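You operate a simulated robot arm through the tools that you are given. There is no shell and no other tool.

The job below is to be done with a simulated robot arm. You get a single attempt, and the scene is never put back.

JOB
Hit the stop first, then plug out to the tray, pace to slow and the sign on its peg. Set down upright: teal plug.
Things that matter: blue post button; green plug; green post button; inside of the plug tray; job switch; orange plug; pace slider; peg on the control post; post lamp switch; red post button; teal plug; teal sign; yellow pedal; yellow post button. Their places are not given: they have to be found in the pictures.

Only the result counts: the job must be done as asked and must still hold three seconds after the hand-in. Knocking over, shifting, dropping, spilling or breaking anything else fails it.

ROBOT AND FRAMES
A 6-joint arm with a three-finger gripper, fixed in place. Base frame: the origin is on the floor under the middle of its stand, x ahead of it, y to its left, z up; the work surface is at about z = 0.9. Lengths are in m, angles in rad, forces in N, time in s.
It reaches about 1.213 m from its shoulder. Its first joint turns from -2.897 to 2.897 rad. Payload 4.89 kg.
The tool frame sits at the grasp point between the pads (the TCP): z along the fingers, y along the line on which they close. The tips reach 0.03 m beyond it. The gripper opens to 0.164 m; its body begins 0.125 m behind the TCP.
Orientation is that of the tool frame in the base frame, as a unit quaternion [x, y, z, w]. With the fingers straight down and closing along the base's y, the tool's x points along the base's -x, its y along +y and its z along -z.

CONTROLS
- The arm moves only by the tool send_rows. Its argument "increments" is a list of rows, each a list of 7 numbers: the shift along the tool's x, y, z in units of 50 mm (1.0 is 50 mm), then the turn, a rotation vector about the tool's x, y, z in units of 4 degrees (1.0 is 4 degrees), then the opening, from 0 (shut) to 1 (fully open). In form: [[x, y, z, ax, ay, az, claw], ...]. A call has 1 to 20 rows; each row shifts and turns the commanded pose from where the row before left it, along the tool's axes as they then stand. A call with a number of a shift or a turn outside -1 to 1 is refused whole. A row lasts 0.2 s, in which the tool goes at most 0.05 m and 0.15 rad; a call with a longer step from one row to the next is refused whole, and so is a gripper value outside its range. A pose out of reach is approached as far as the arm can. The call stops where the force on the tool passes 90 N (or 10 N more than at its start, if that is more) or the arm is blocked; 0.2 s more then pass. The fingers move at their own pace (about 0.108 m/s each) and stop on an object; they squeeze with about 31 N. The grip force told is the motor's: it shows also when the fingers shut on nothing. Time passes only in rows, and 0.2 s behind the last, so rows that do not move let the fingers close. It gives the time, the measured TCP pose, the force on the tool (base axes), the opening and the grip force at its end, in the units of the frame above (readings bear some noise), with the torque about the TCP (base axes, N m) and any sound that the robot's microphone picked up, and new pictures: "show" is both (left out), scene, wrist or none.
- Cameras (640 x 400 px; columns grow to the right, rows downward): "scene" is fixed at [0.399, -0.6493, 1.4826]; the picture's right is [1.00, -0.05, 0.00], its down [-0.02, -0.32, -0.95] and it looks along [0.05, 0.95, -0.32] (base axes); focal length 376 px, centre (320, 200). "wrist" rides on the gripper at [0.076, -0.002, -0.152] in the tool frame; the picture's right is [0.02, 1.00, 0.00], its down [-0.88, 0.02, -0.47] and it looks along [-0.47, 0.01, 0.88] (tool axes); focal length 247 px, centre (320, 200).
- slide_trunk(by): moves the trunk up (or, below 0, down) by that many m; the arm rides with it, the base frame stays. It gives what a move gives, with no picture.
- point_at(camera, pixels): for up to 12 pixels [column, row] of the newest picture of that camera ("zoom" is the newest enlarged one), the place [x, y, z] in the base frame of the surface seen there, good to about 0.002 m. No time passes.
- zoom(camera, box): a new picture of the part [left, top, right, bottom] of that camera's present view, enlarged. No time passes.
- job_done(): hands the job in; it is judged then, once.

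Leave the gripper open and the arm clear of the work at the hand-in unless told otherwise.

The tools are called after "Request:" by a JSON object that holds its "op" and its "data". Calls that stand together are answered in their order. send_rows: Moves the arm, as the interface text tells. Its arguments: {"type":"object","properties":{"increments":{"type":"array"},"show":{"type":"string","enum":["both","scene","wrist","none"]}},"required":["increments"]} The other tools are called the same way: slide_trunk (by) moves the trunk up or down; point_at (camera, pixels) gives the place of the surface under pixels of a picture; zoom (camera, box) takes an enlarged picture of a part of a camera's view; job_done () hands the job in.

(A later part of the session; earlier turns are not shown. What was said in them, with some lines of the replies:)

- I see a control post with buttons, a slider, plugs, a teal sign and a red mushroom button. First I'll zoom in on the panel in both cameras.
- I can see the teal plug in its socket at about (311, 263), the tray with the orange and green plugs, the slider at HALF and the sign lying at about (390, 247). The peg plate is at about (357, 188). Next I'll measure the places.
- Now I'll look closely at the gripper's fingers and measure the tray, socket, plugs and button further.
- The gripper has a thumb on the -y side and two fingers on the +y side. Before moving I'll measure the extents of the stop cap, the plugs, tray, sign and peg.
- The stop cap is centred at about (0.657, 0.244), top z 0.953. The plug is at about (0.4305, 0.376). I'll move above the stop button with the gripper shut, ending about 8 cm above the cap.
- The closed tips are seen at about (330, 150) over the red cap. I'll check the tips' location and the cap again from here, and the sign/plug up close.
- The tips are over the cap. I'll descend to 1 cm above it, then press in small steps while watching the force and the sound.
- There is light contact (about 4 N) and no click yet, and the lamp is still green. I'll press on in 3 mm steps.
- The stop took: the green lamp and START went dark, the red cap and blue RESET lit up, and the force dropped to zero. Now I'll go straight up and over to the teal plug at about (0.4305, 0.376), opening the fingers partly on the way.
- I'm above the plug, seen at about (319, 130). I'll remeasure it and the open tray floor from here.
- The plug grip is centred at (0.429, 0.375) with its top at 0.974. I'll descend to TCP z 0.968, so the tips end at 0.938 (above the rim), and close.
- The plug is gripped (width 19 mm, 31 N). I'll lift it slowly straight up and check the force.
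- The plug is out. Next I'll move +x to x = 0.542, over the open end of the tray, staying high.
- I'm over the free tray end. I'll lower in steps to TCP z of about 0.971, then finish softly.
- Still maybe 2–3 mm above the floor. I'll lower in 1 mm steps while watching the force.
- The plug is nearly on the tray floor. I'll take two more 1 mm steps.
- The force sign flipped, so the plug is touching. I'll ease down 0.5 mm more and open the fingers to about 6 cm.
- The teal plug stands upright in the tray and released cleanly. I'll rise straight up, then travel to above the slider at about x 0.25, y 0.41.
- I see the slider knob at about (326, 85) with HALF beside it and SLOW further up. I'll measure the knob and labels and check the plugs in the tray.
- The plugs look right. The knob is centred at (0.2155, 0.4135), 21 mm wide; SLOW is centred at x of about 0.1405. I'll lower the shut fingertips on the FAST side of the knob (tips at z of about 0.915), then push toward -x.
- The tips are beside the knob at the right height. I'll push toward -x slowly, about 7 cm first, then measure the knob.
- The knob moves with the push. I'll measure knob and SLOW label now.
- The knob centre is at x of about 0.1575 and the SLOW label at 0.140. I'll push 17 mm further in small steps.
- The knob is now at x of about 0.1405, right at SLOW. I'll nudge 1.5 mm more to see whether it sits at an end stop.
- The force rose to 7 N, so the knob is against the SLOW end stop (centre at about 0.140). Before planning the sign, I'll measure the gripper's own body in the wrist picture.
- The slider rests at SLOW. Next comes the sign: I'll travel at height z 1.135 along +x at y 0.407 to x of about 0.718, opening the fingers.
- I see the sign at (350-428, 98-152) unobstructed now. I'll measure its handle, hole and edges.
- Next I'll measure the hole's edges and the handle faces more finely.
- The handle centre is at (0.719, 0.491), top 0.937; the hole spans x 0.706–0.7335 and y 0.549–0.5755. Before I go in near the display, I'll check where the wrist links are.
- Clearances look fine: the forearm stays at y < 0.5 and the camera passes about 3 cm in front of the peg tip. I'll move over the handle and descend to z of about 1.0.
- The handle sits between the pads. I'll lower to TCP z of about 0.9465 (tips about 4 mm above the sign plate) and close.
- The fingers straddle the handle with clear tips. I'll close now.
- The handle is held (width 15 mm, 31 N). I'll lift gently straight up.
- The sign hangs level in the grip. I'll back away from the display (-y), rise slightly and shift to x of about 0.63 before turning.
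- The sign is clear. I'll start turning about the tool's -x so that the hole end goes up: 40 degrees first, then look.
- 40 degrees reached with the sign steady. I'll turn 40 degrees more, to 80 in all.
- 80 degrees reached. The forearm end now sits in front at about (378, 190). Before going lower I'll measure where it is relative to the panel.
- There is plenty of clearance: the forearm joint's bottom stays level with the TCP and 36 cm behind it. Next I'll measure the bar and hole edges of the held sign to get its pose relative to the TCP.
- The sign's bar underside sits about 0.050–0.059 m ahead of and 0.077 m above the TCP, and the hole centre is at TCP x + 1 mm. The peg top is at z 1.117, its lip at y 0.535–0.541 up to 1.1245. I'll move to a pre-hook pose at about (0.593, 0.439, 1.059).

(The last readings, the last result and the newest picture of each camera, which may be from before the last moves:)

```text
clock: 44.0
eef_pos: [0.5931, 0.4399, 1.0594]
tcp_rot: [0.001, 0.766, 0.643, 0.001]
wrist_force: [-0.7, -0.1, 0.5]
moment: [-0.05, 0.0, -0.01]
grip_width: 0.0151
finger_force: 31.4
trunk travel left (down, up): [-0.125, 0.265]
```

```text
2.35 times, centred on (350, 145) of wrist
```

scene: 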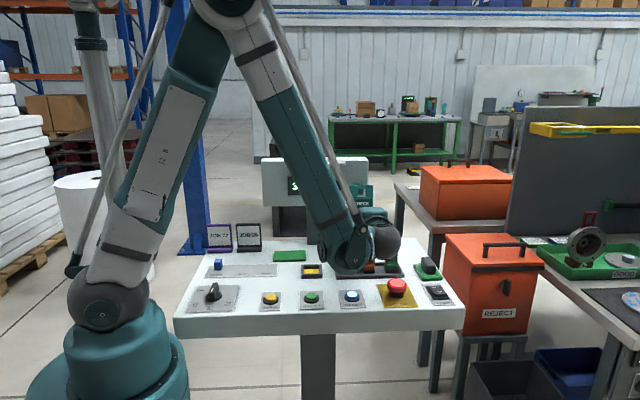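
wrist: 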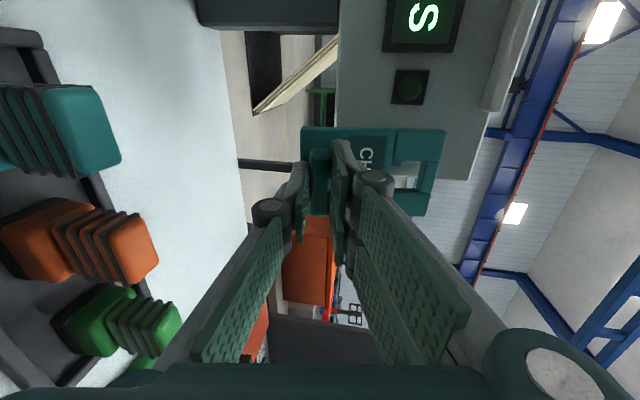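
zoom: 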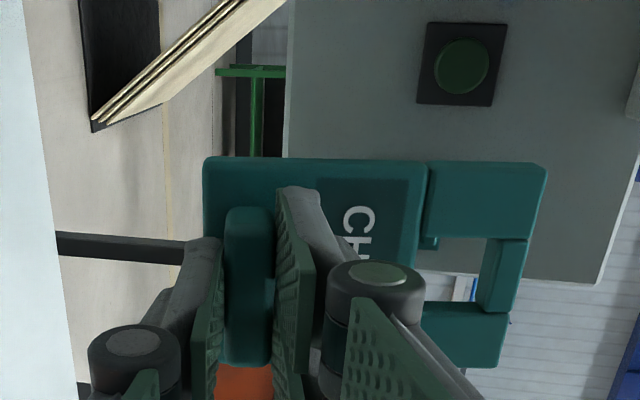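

The sign stands about 3.5 cm in front of the peg. I'll check the forearm's clearance over the panel, then advance 3 cm along the tool axis.

Request:
{"op": "point_at", "data": {"camera": "scene", "pixels": [[352, 270], [340, 268], [362, 262], [388, 255], [385, 258], [375, 262]]}}

Request:
{"op": "send_rows", "data": {"increments": [[0, 0, 0.15, 0, 0, 0, 0], [0, 0, 0.15, 0, 0, 0, 0], [0, 0, 0.15, 0, 0, 0, 0], [0, 0, 0.15, 0, 0, 0, 0], [0, 0, 0, 0, 0, 0, 0]]}}

Request:
{"op": "zoom", "data": {"camera": "wrist", "box": [360, 110, 460, 220]}}

```text
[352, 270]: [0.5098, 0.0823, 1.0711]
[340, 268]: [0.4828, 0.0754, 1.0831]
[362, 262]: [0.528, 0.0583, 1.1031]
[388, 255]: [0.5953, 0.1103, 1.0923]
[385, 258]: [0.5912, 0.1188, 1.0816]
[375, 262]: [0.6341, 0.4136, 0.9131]
```

```text
clock: 45.2
eef_pos: [0.5935, 0.4682, 1.0549]
tcp_rot: [0.0, 0.766, 0.643, 0.0]
wrist_force: [0.6, 0.1, 0.0]
moment: [-0.08, 0.01, 0.02]
grip_width: 0.0152
finger_force: 30.7
trunk travel left (down, up): [-0.125, 0.265]
```

scene: 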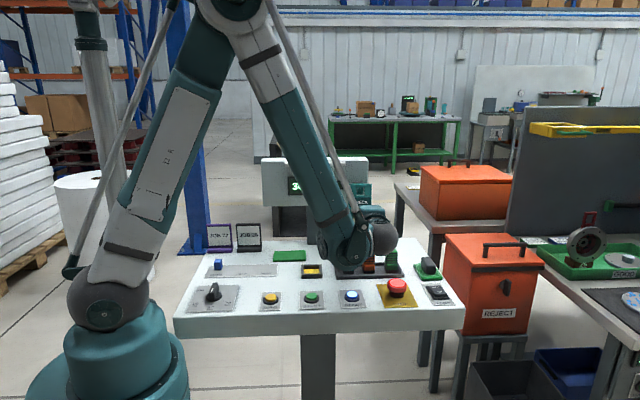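
wrist: 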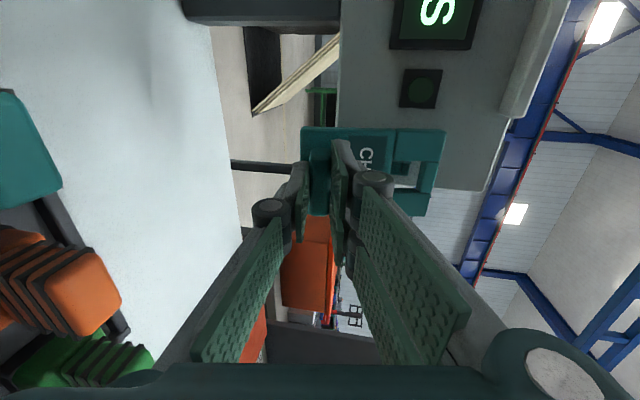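

```text
3.64 times, centred on (410, 165) of wrist
```

zoom: 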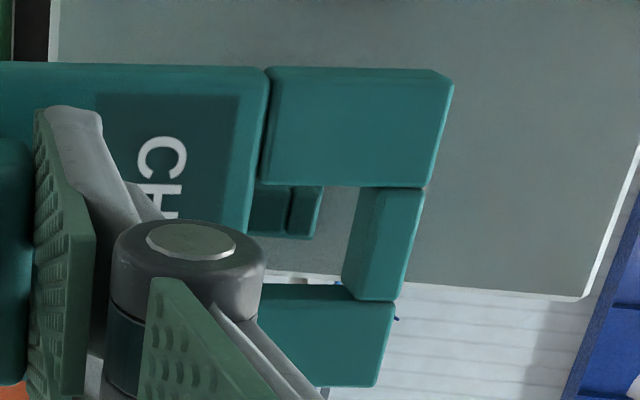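

The peg's tip is visible through the hole at zoom (250-325, 185-240). I'll measure the peg against the hole edges.

Request:
{"op": "point_at", "data": {"camera": "zoom", "pixels": [[270, 210], [255, 215], [282, 210], [298, 210], [315, 200], [305, 230], [245, 190], [242, 225], [365, 220], [385, 230], [350, 280], [300, 180]]}}

```text
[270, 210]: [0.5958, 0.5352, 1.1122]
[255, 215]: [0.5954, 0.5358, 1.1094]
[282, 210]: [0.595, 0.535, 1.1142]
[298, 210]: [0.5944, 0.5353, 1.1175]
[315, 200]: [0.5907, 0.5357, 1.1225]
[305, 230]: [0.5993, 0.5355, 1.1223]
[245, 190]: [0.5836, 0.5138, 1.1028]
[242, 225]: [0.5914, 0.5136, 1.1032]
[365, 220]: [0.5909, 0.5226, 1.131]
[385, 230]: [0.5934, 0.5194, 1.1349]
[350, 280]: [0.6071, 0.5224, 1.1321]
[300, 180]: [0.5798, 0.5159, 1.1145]
```

The bar underside is about 1.131–1.134, the lip top about 1.125 and the hole bottom about 1.104, so the peg fits with 3–5 mm either way. I'll advance 2 cm along the tool axis in small steps and look.

Request:
{"op": "send_rows", "data": {"increments": [[0, 0, 0.1, 0, 0, 0, 0], [0, 0, 0.1, 0, 0, 0, 0], [0, 0, 0.1, 0, 0, 0, 0], [0, 0, 0.1, 0, 0, 0, 0], [0, 0, 0, 0, 0, 0, 0]]}}

Request:
{"op": "zoom", "data": {"camera": "wrist", "box": [360, 110, 460, 220]}}

Request:
{"op": "point_at", "data": {"camera": "zoom", "pixels": [[270, 210], [298, 210], [315, 200], [245, 190], [242, 225], [365, 220], [385, 230], [350, 250], [300, 180], [280, 230]]}}

```text
clock: 46.4
eef_pos: [0.5939, 0.4879, 1.0505]
tcp_rot: [0.0, 0.766, 0.643, 0.0]
wrist_force: [0.3, -0.6, 0.1]
moment: [-0.02, 0.02, 0.0]
grip_width: 0.015
finger_force: 31.2
trunk travel left (down, up): [-0.125, 0.265]
```

scene: 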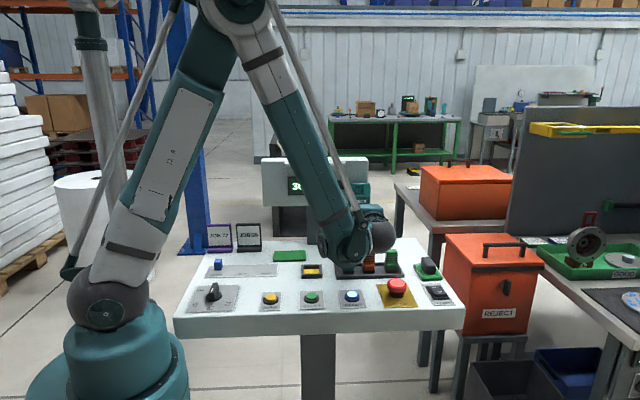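
wrist: 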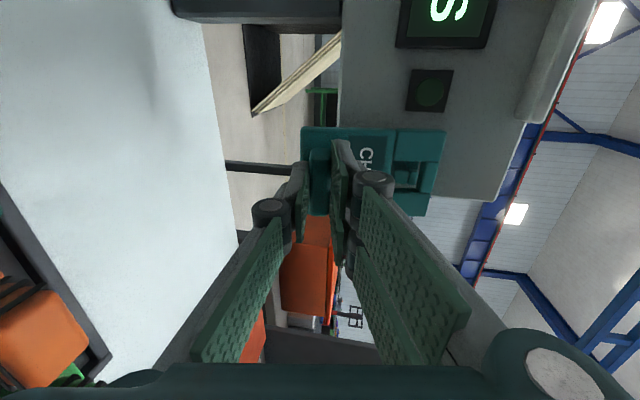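

```text
3.64 times, centred on (410, 165) of wrist
```

zoom: 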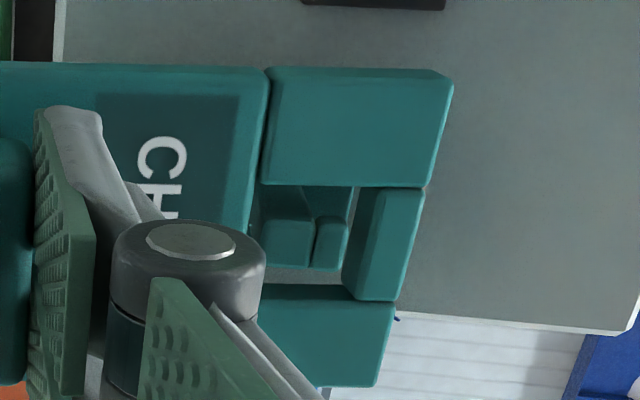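

```text
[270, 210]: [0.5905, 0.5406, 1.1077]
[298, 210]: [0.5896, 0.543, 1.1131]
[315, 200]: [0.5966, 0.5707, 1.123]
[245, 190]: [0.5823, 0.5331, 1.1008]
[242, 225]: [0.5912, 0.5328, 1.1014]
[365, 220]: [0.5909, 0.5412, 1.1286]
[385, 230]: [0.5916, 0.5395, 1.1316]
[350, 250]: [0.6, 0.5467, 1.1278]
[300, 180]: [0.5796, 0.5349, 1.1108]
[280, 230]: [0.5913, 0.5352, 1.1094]
```

The peg's lip is inside the hole with no force. I'll advance 1.5 cm more.

Request:
{"op": "send_rows", "data": {"increments": [[0, 0, 0.1, 0, 0, 0, 0], [0, 0, 0.1, 0, 0, 0, 0], [0, 0, 0.1, 0, 0, 0, 0], [0, 0, 0, 0, 0, 0, 0]]}}

Request:
{"op": "zoom", "data": {"camera": "wrist", "box": [360, 110, 460, 220]}}

Request:
{"op": "point_at", "data": {"camera": "zoom", "pixels": [[280, 240], [320, 240], [335, 250], [330, 215], [245, 190], [242, 225], [375, 220], [390, 230], [365, 260], [440, 80], [300, 180], [310, 280]]}}

```text
clock: 47.4
eef_pos: [0.5921, 0.5036, 1.048]
tcp_rot: [0.0, 0.766, 0.643, 0.0]
wrist_force: [0.4, -0.4, -1.7]
moment: [-0.02, 0.01, 0.0]
grip_width: 0.0155
finger_force: 30.5
trunk travel left (down, up): [-0.125, 0.265]
```

scene: 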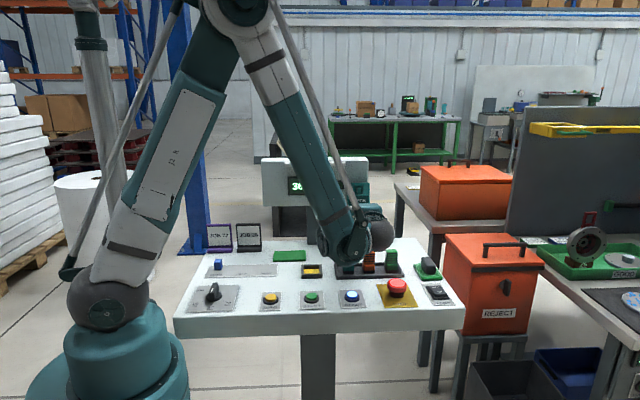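
wrist: 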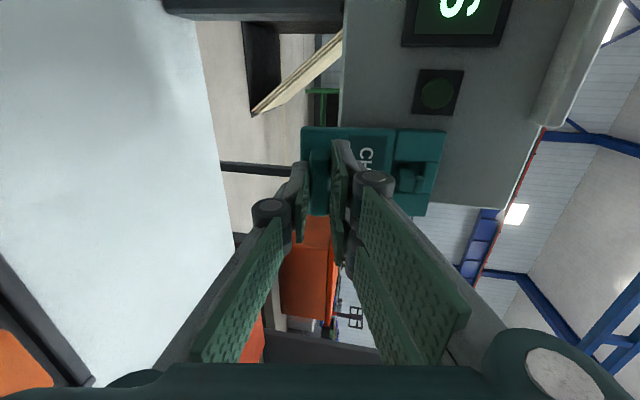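

```text
3.64 times, centred on (410, 165) of wrist
```

zoom: 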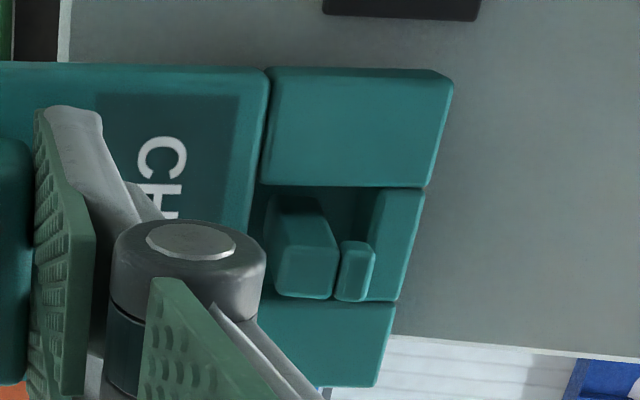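

```text
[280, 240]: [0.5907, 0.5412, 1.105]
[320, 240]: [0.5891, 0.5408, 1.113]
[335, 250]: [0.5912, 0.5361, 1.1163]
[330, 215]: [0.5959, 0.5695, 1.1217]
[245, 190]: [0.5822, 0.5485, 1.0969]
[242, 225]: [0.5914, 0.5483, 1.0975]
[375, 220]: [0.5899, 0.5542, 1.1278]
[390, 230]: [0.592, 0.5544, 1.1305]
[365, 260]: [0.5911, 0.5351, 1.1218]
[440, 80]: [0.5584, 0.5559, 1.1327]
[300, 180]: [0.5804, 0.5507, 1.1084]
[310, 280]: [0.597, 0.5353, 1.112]
```

The lip is fully through the hole: sign front at y of about 0.55 against the lip back at 0.541. I'll now lower vertically onto the peg in small steps, watching the force.

Request:
{"op": "send_rows", "data": {"increments": [[0, -0.0394, 0.0069, 0, 0, 0, 0], [0, -0.0394, 0.0069, 0, 0, 0, 0], [0, -0.0394, 0.0069, 0, 0, 0, 0], [0, 0, 0, 0, 0, 0, 0]], "show": "wrist"}}

Request:
{"op": "zoom", "data": {"camera": "wrist", "box": [360, 110, 460, 220]}}

Request:
{"op": "point_at", "data": {"camera": "zoom", "pixels": [[280, 240], [335, 250], [245, 190], [242, 225], [375, 220], [390, 230], [383, 210], [440, 80], [395, 250]]}}

```text
clock: 48.4
eef_pos: [0.5937, 0.5029, 1.0413]
tcp_rot: [0.001, 0.765, 0.643, 0.001]
wrist_force: [-0.6, 1.0, -1.1]
moment: [-0.02, 0.02, -0.01]
grip_width: 0.0155
finger_force: 30.9
trunk travel left (down, up): [-0.125, 0.265]
```

wrist: 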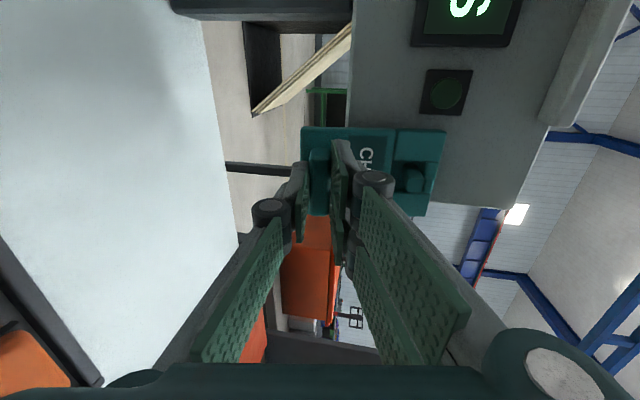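

```text
3.64 times, centred on (410, 165) of wrist
```

zoom: 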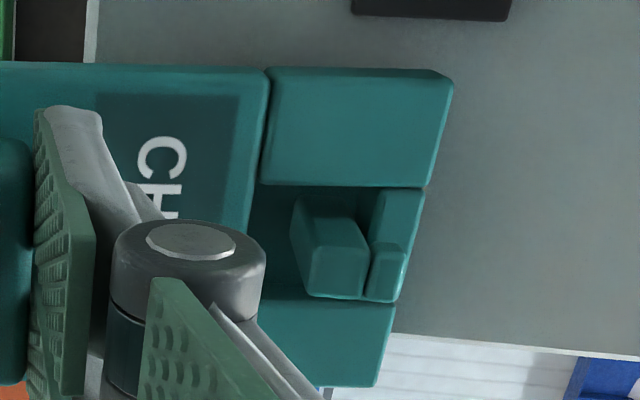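

```text
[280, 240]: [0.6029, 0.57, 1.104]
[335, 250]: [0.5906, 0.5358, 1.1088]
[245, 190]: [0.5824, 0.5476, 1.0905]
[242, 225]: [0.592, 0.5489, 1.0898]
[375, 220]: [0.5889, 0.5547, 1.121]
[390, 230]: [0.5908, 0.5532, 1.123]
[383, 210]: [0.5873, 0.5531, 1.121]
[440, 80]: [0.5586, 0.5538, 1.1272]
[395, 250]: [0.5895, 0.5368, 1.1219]
```

About 3 mm to go. I'll lower in 1 mm steps.

Request:
{"op": "send_rows", "data": {"increments": [[0, -0.0197, 0.0035, 0, 0, 0, 0], [0, -0.0197, 0.0035, 0, 0, 0, 0], [0, 0, 0, 0, 0, 0, 0]], "show": "wrist"}}

Request:
{"op": "zoom", "data": {"camera": "wrist", "box": [360, 110, 460, 220]}}

Request:
{"op": "point_at", "data": {"camera": "zoom", "pixels": [[335, 250], [245, 190], [242, 225], [375, 200], [390, 225], [383, 200], [440, 80], [395, 260]]}}

```text
clock: 49.2
eef_pos: [0.593, 0.5014, 1.0403]
tcp_rot: [0.002, 0.766, 0.643, 0.001]
wrist_force: [2.2, 5.1, 15.1]
moment: [0.58, 0.03, -0.1]
grip_width: 0.0152
finger_force: 30.8
trunk travel left (down, up): [-0.125, 0.265]
```

wrist: 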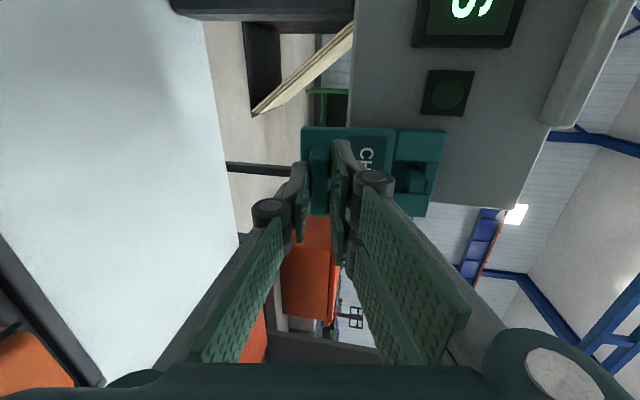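

```text
3.64 times, centred on (410, 165) of wrist
```

zoom: 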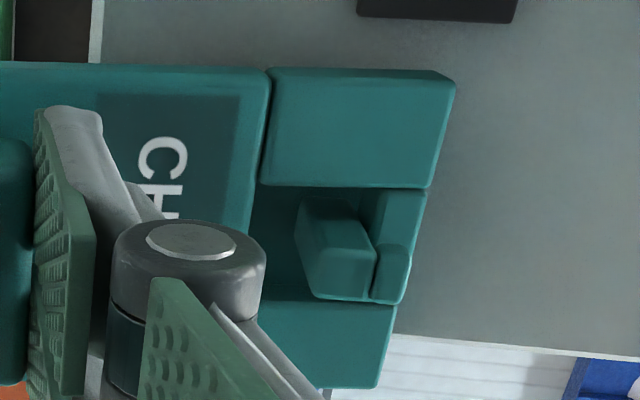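

```text
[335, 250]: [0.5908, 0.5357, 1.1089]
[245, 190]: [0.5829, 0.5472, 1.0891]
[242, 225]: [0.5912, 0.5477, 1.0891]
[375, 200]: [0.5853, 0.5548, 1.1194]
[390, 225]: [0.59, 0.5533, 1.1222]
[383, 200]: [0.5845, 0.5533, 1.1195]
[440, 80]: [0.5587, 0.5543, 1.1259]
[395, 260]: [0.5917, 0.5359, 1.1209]
```

The bar touches the peg (15 N upward). I'll ease the load off by 0.7 mm, then open the fingers slightly so the sign settles.

Request:
{"op": "send_rows", "data": {"increments": [[0, 0.014, -0.0025, 0, 0, 0, 0], [0, 0, 0, 0, 0, 0, 0]], "show": "none"}}

```text
clock: 49.8
eef_pos: [0.5921, 0.5034, 1.0403]
tcp_rot: [0.0, 0.766, 0.643, 0.0]
wrist_force: [-0.3, 2.0, 5.3]
moment: [0.24, -0.03, 0.05]
grip_width: 0.0153
finger_force: 31.4
trunk travel left (down, up): [-0.125, 0.265]
```

5 N remains. I'll ease 0.3 mm more and open the fingers gently to about 4.5 cm.

Request:
{"op": "send_rows", "data": {"increments": [[0, 0.005, 0, 0, 0, 0, 0], [0, 0, 0, 0, 0, 0, 0.1], [0, 0, 0, 0, 0, 0, 0.13], [0, 0, 0, 0, 0, 0, 0.2], [0, 0, 0, 0, 0, 0, 0.28], [0, 0, 0, 0, 0, 0, 0.28], [0, 0, 0, 0, 0, 0, 0.28]]}}

Request:
{"op": "zoom", "data": {"camera": "wrist", "box": [260, 80, 460, 240]}}

```text
clock: 51.4
eef_pos: [0.5935, 0.5027, 1.0402]
tcp_rot: [0.0, 0.766, 0.643, 0.0]
wrist_force: [-0.1, -0.3, 0.7]
moment: [0.04, 0.01, 0.02]
grip_width: 0.0461
finger_force: 0.0
trunk travel left (down, up): [-0.125, 0.265]
```

scene: 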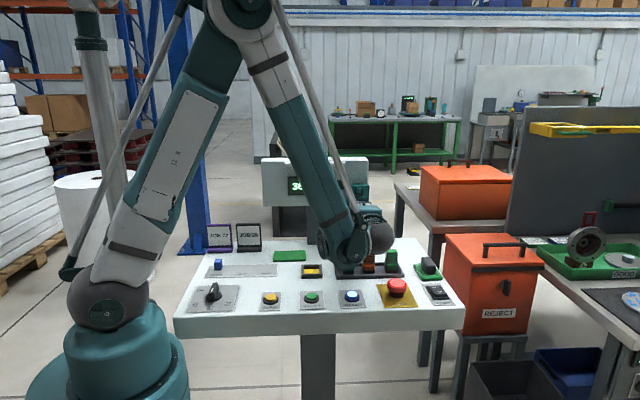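
wrist: 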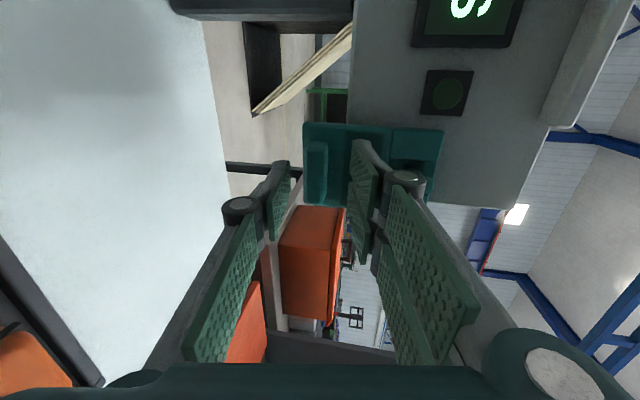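

```text
2.50 times, centred on (360, 160) of wrist
```

zoom: 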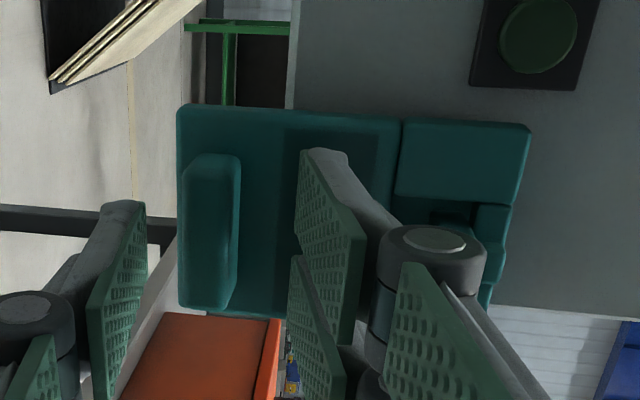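

The sign let go and swung to hang on the peg. I'll back straight out (-y) slowly, then rise.

Request:
{"op": "send_rows", "data": {"increments": [[0, -0.035, -0.197, 0, 0, 0, 0.28], [0, -0.052, -0.295, 0, 0, 0, 0.28], [0, -0.07, -0.394, 0, 0, 0, 0.28], [0, 0, -0.6, 0, 0, 0, 0.28], [0, 0.1, -0.7, 0, 0, 0, 0.28], [0, 0.2, -0.6, 0, 0, 0, 0.28], [0, 0, 0, 0, 0, 0, 0.28]]}}

Request:
{"op": "zoom", "data": {"camera": "wrist", "box": [200, 60, 440, 220]}}

```text
clock: 53.0
eef_pos: [0.5932, 0.3667, 1.0717]
tcp_rot: [0.0, 0.766, 0.643, 0.0]
wrist_force: [0.3, 0.2, 0.3]
moment: [0.0, -0.01, 0.01]
grip_width: 0.0459
finger_force: 0.1
trunk travel left (down, up): [-0.125, 0.265]
```

scene: 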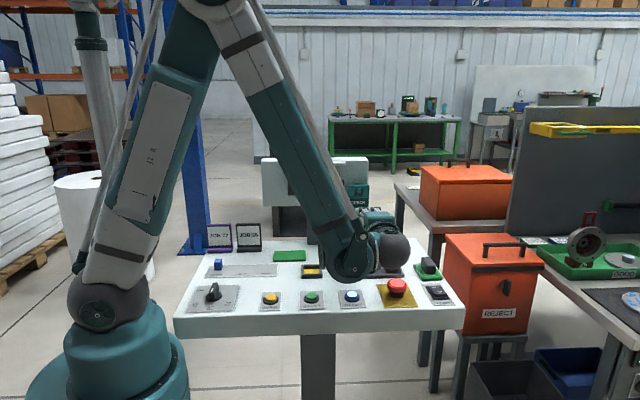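
wrist: 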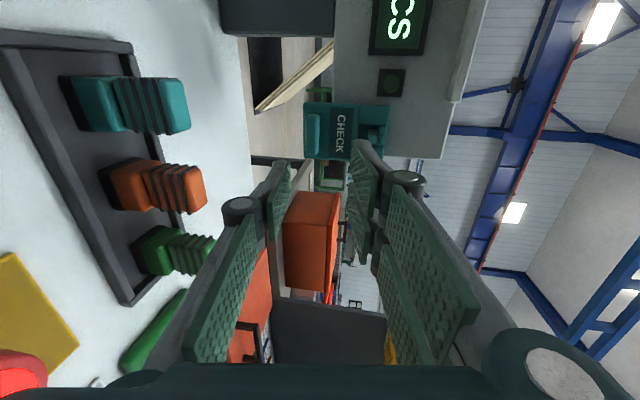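

```text
2.50 times, centred on (320, 140) of wrist
```

zoom: 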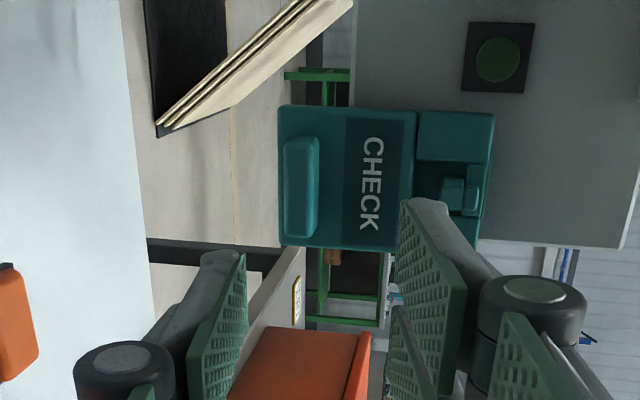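

The sign hangs upright from the peg. I'll raise the arm 20 cm and check again from the scene.

Request:
{"op": "send_rows", "data": {"increments": [[0, 0.5, -0.09, 0, 0, 0, 0.4], [0, 0.788, -0.139, 0, 0, 0, 0.4], [0, 0.788, -0.139, 0, 0, 0, 0.6], [0, 0.788, -0.139, 0, 0, 0, 0.6], [0, 0.788, -0.139, 0, 0, 0, 0.6], [0, 0.5, -0.09, 0, 0, 0, 0.6], [0, 0, 0, 0, 0, 0, 0.6]]}}

```text
clock: 54.6
eef_pos: [0.5919, 0.3663, 1.2837]
tcp_rot: [0.0, 0.766, 0.643, 0.0]
wrist_force: [0.5, 0.1, 0.1]
moment: [-0.03, -0.01, 0.0]
grip_width: 0.0986
finger_force: 0.1
trunk travel left (down, up): [-0.125, 0.265]
```

scene: 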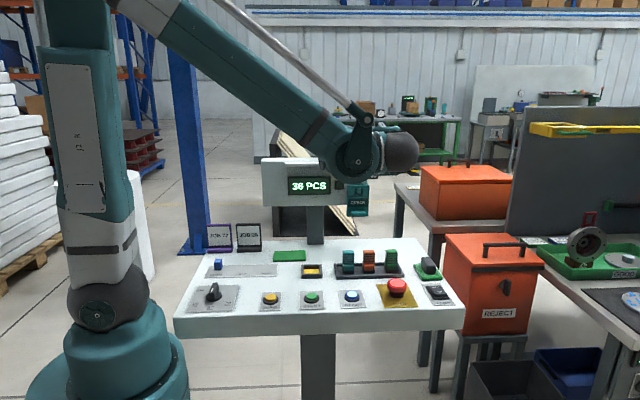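
wrist: 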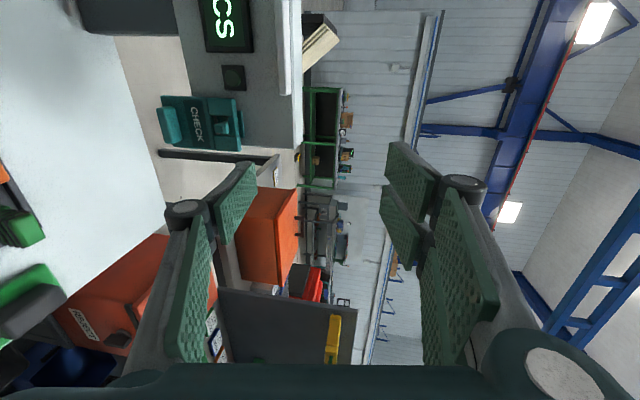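

I'll turn the tool back to pointing down at this height (well clear of everything) and open the gripper, to get a clear view for the final check.

Request:
{"op": "send_rows", "data": {"increments": [[0, 0, 0, 0.5, 0, 0, 0.6], [0, 0, 0, 1, 0, 0, 0.6], [0, 0, 0, 1, 0, 0, 0.6], [0, 0, 0, 1, 0, 0, 0.6], [0, 0, 0, 1, 0, 0, 0.6], [0, 0, 0, 1, 0, 0, 0.6], [0, 0, 0, 1, 0, 0, 0.6], [0, 0, 0, 1, 0, 0, 0.6], [0, 0, 0, 1, 0, 0, 0.6], [0, 0, 0, 1, 0, 0, 0.6], [0, 0, 0, 1, 0, 0, 0.6], [0, 0, 0, 1, 0, 0, 0.6], [0, 0, 0, 1, 0, 0, 0.6], [0, 0, 0, 1, 0, 0, 0.6], [0, 0, 0, 1, 0, 0, 0.6], [0, 0, 0, 1, 0, 0, 0.6], [0, 0, 0, 1, 0, 0, 0.6], [0, 0, 0, 1, 0, 0, 0.6], [0, 0, 0, 1, 0, 0, 0.6], [0, 0, 0, 1, 0, 0, 0.6]]}}

Request:
{"op": "zoom", "data": {"camera": "scene", "box": [320, 150, 410, 230]}}

Request:
{"op": "zoom", "data": {"camera": "scene", "box": [310, 220, 470, 320]}}

Request:
{"op": "zoom", "data": {"camera": "scene", "box": [170, 210, 330, 320]}}

```text
clock: 58.8
eef_pos: [0.5921, 0.3653, 1.2832]
tcp_rot: [0.001, 1.0, 0.016, 0.0]
wrist_force: [0.1, -0.2, 0.6]
moment: [0.08, -0.01, 0.03]
grip_width: 0.0983
finger_force: 0.1
trunk travel left (down, up): [-0.125, 0.265]
```

scene: 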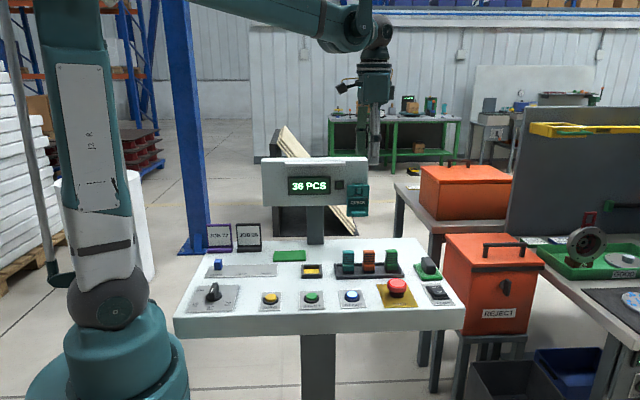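
wrist: 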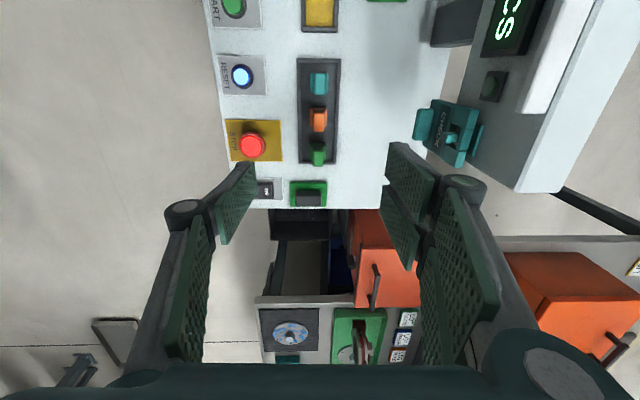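

```text
5.00 times, centred on (365, 190) of scene
```

zoom: 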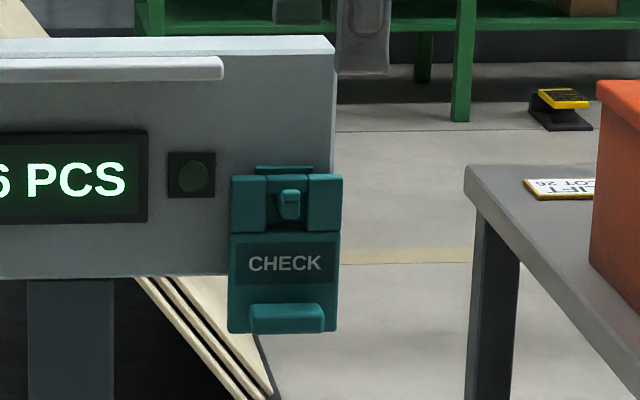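

```text
4.00 times, centred on (390, 270) of scene
```

zoom: 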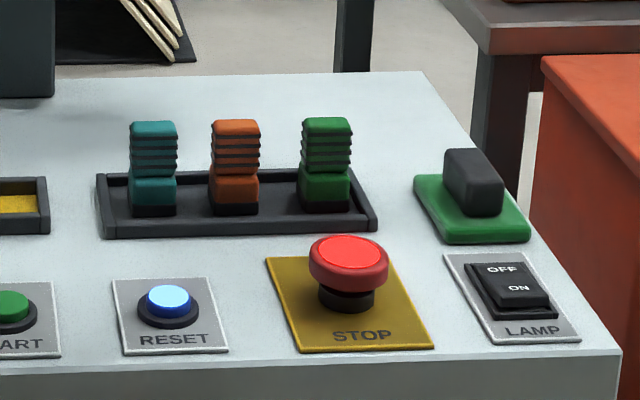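

```text
3.64 times, centred on (250, 265) of scene
```

zoom: 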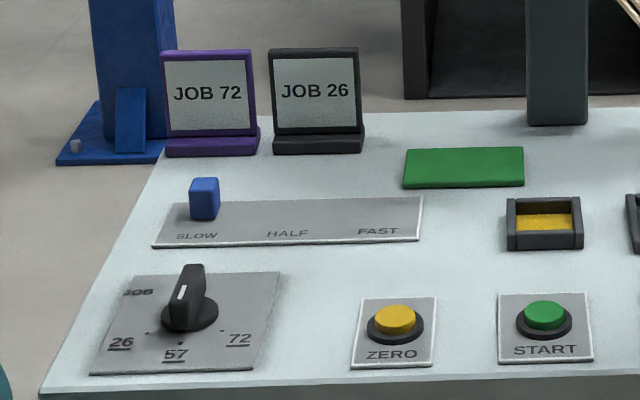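

Everything is as asked: STOP latched and lit, teal plug upright in the tray, slider at SLOW, CHECK sign on its peg, nothing else moved. Last, I'll open the gripper fully and rise a bit.

Request:
{"op": "send_rows", "data": {"increments": [[0, -0.3, -0.4, 0, 0, 0, 1], [0, -0.3, -0.4, 0, 0, 0, 1], [0, 0, -0.3, 0, 0, 0, 1], [0, 0, 0, 0, 0, 0, 1], [0, 0, 0, 0, 0, 0, 1], [0, 0, 0, 0, 0, 0, 1]], "show": "scene"}}

Request:
{"op": "zoom", "data": {"camera": "scene", "box": [240, 140, 460, 320]}}

```text
clock: 60.2
eef_pos: [0.5926, 0.3345, 1.3372]
tcp_rot: [0.0, 1.0, 0.018, 0.0]
wrist_force: [0.2, -0.1, -0.1]
moment: [-0.01, 0.03, -0.01]
grip_width: 0.1641
finger_force: 0.1
trunk travel left (down, up): [-0.125, 0.265]
```

scene: 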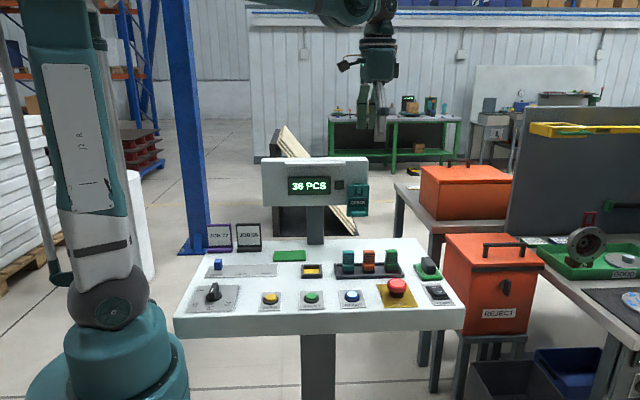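

```text
2.22 times, centred on (350, 230) of scene
```

zoom: 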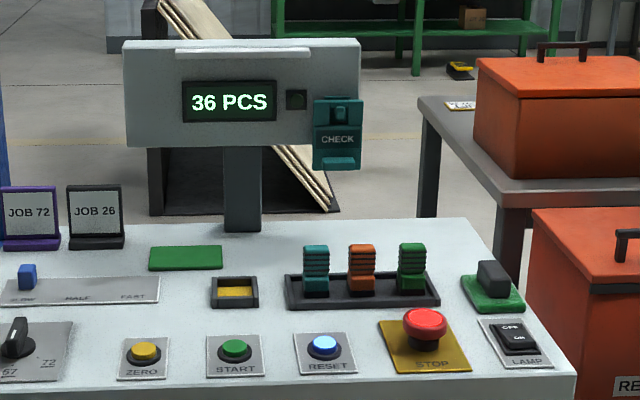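

The gripper is open, the arm is clear and everything is steady, so I'm handing in the job.

Request:
{"op": "job_done", "data": {}}

```text
The job is handed in.
```

The job is done as asked and handed in; the hand-in reply only confirmed receipt, so I don't know how it was judged.

- **Stop:** I pressed this first. It latched: the green status lamp and START went dark, and the red cap and RESET lit up.
- **Teal plug:** It is out of its socket and standing upright in the open end of the tray, next to the orange and green plugs, which I did not touch.
- **Pace:** The slider is at SLOW, pushed until it met its end stop.
- **Sign:** The CHECK sign hangs on its peg. It swung to vertical when I let go, and was still hanging in the last picture before the hand-in.

The pictures show nothing else moved. I left the arm raised clear of the panel with the gripper fully open.
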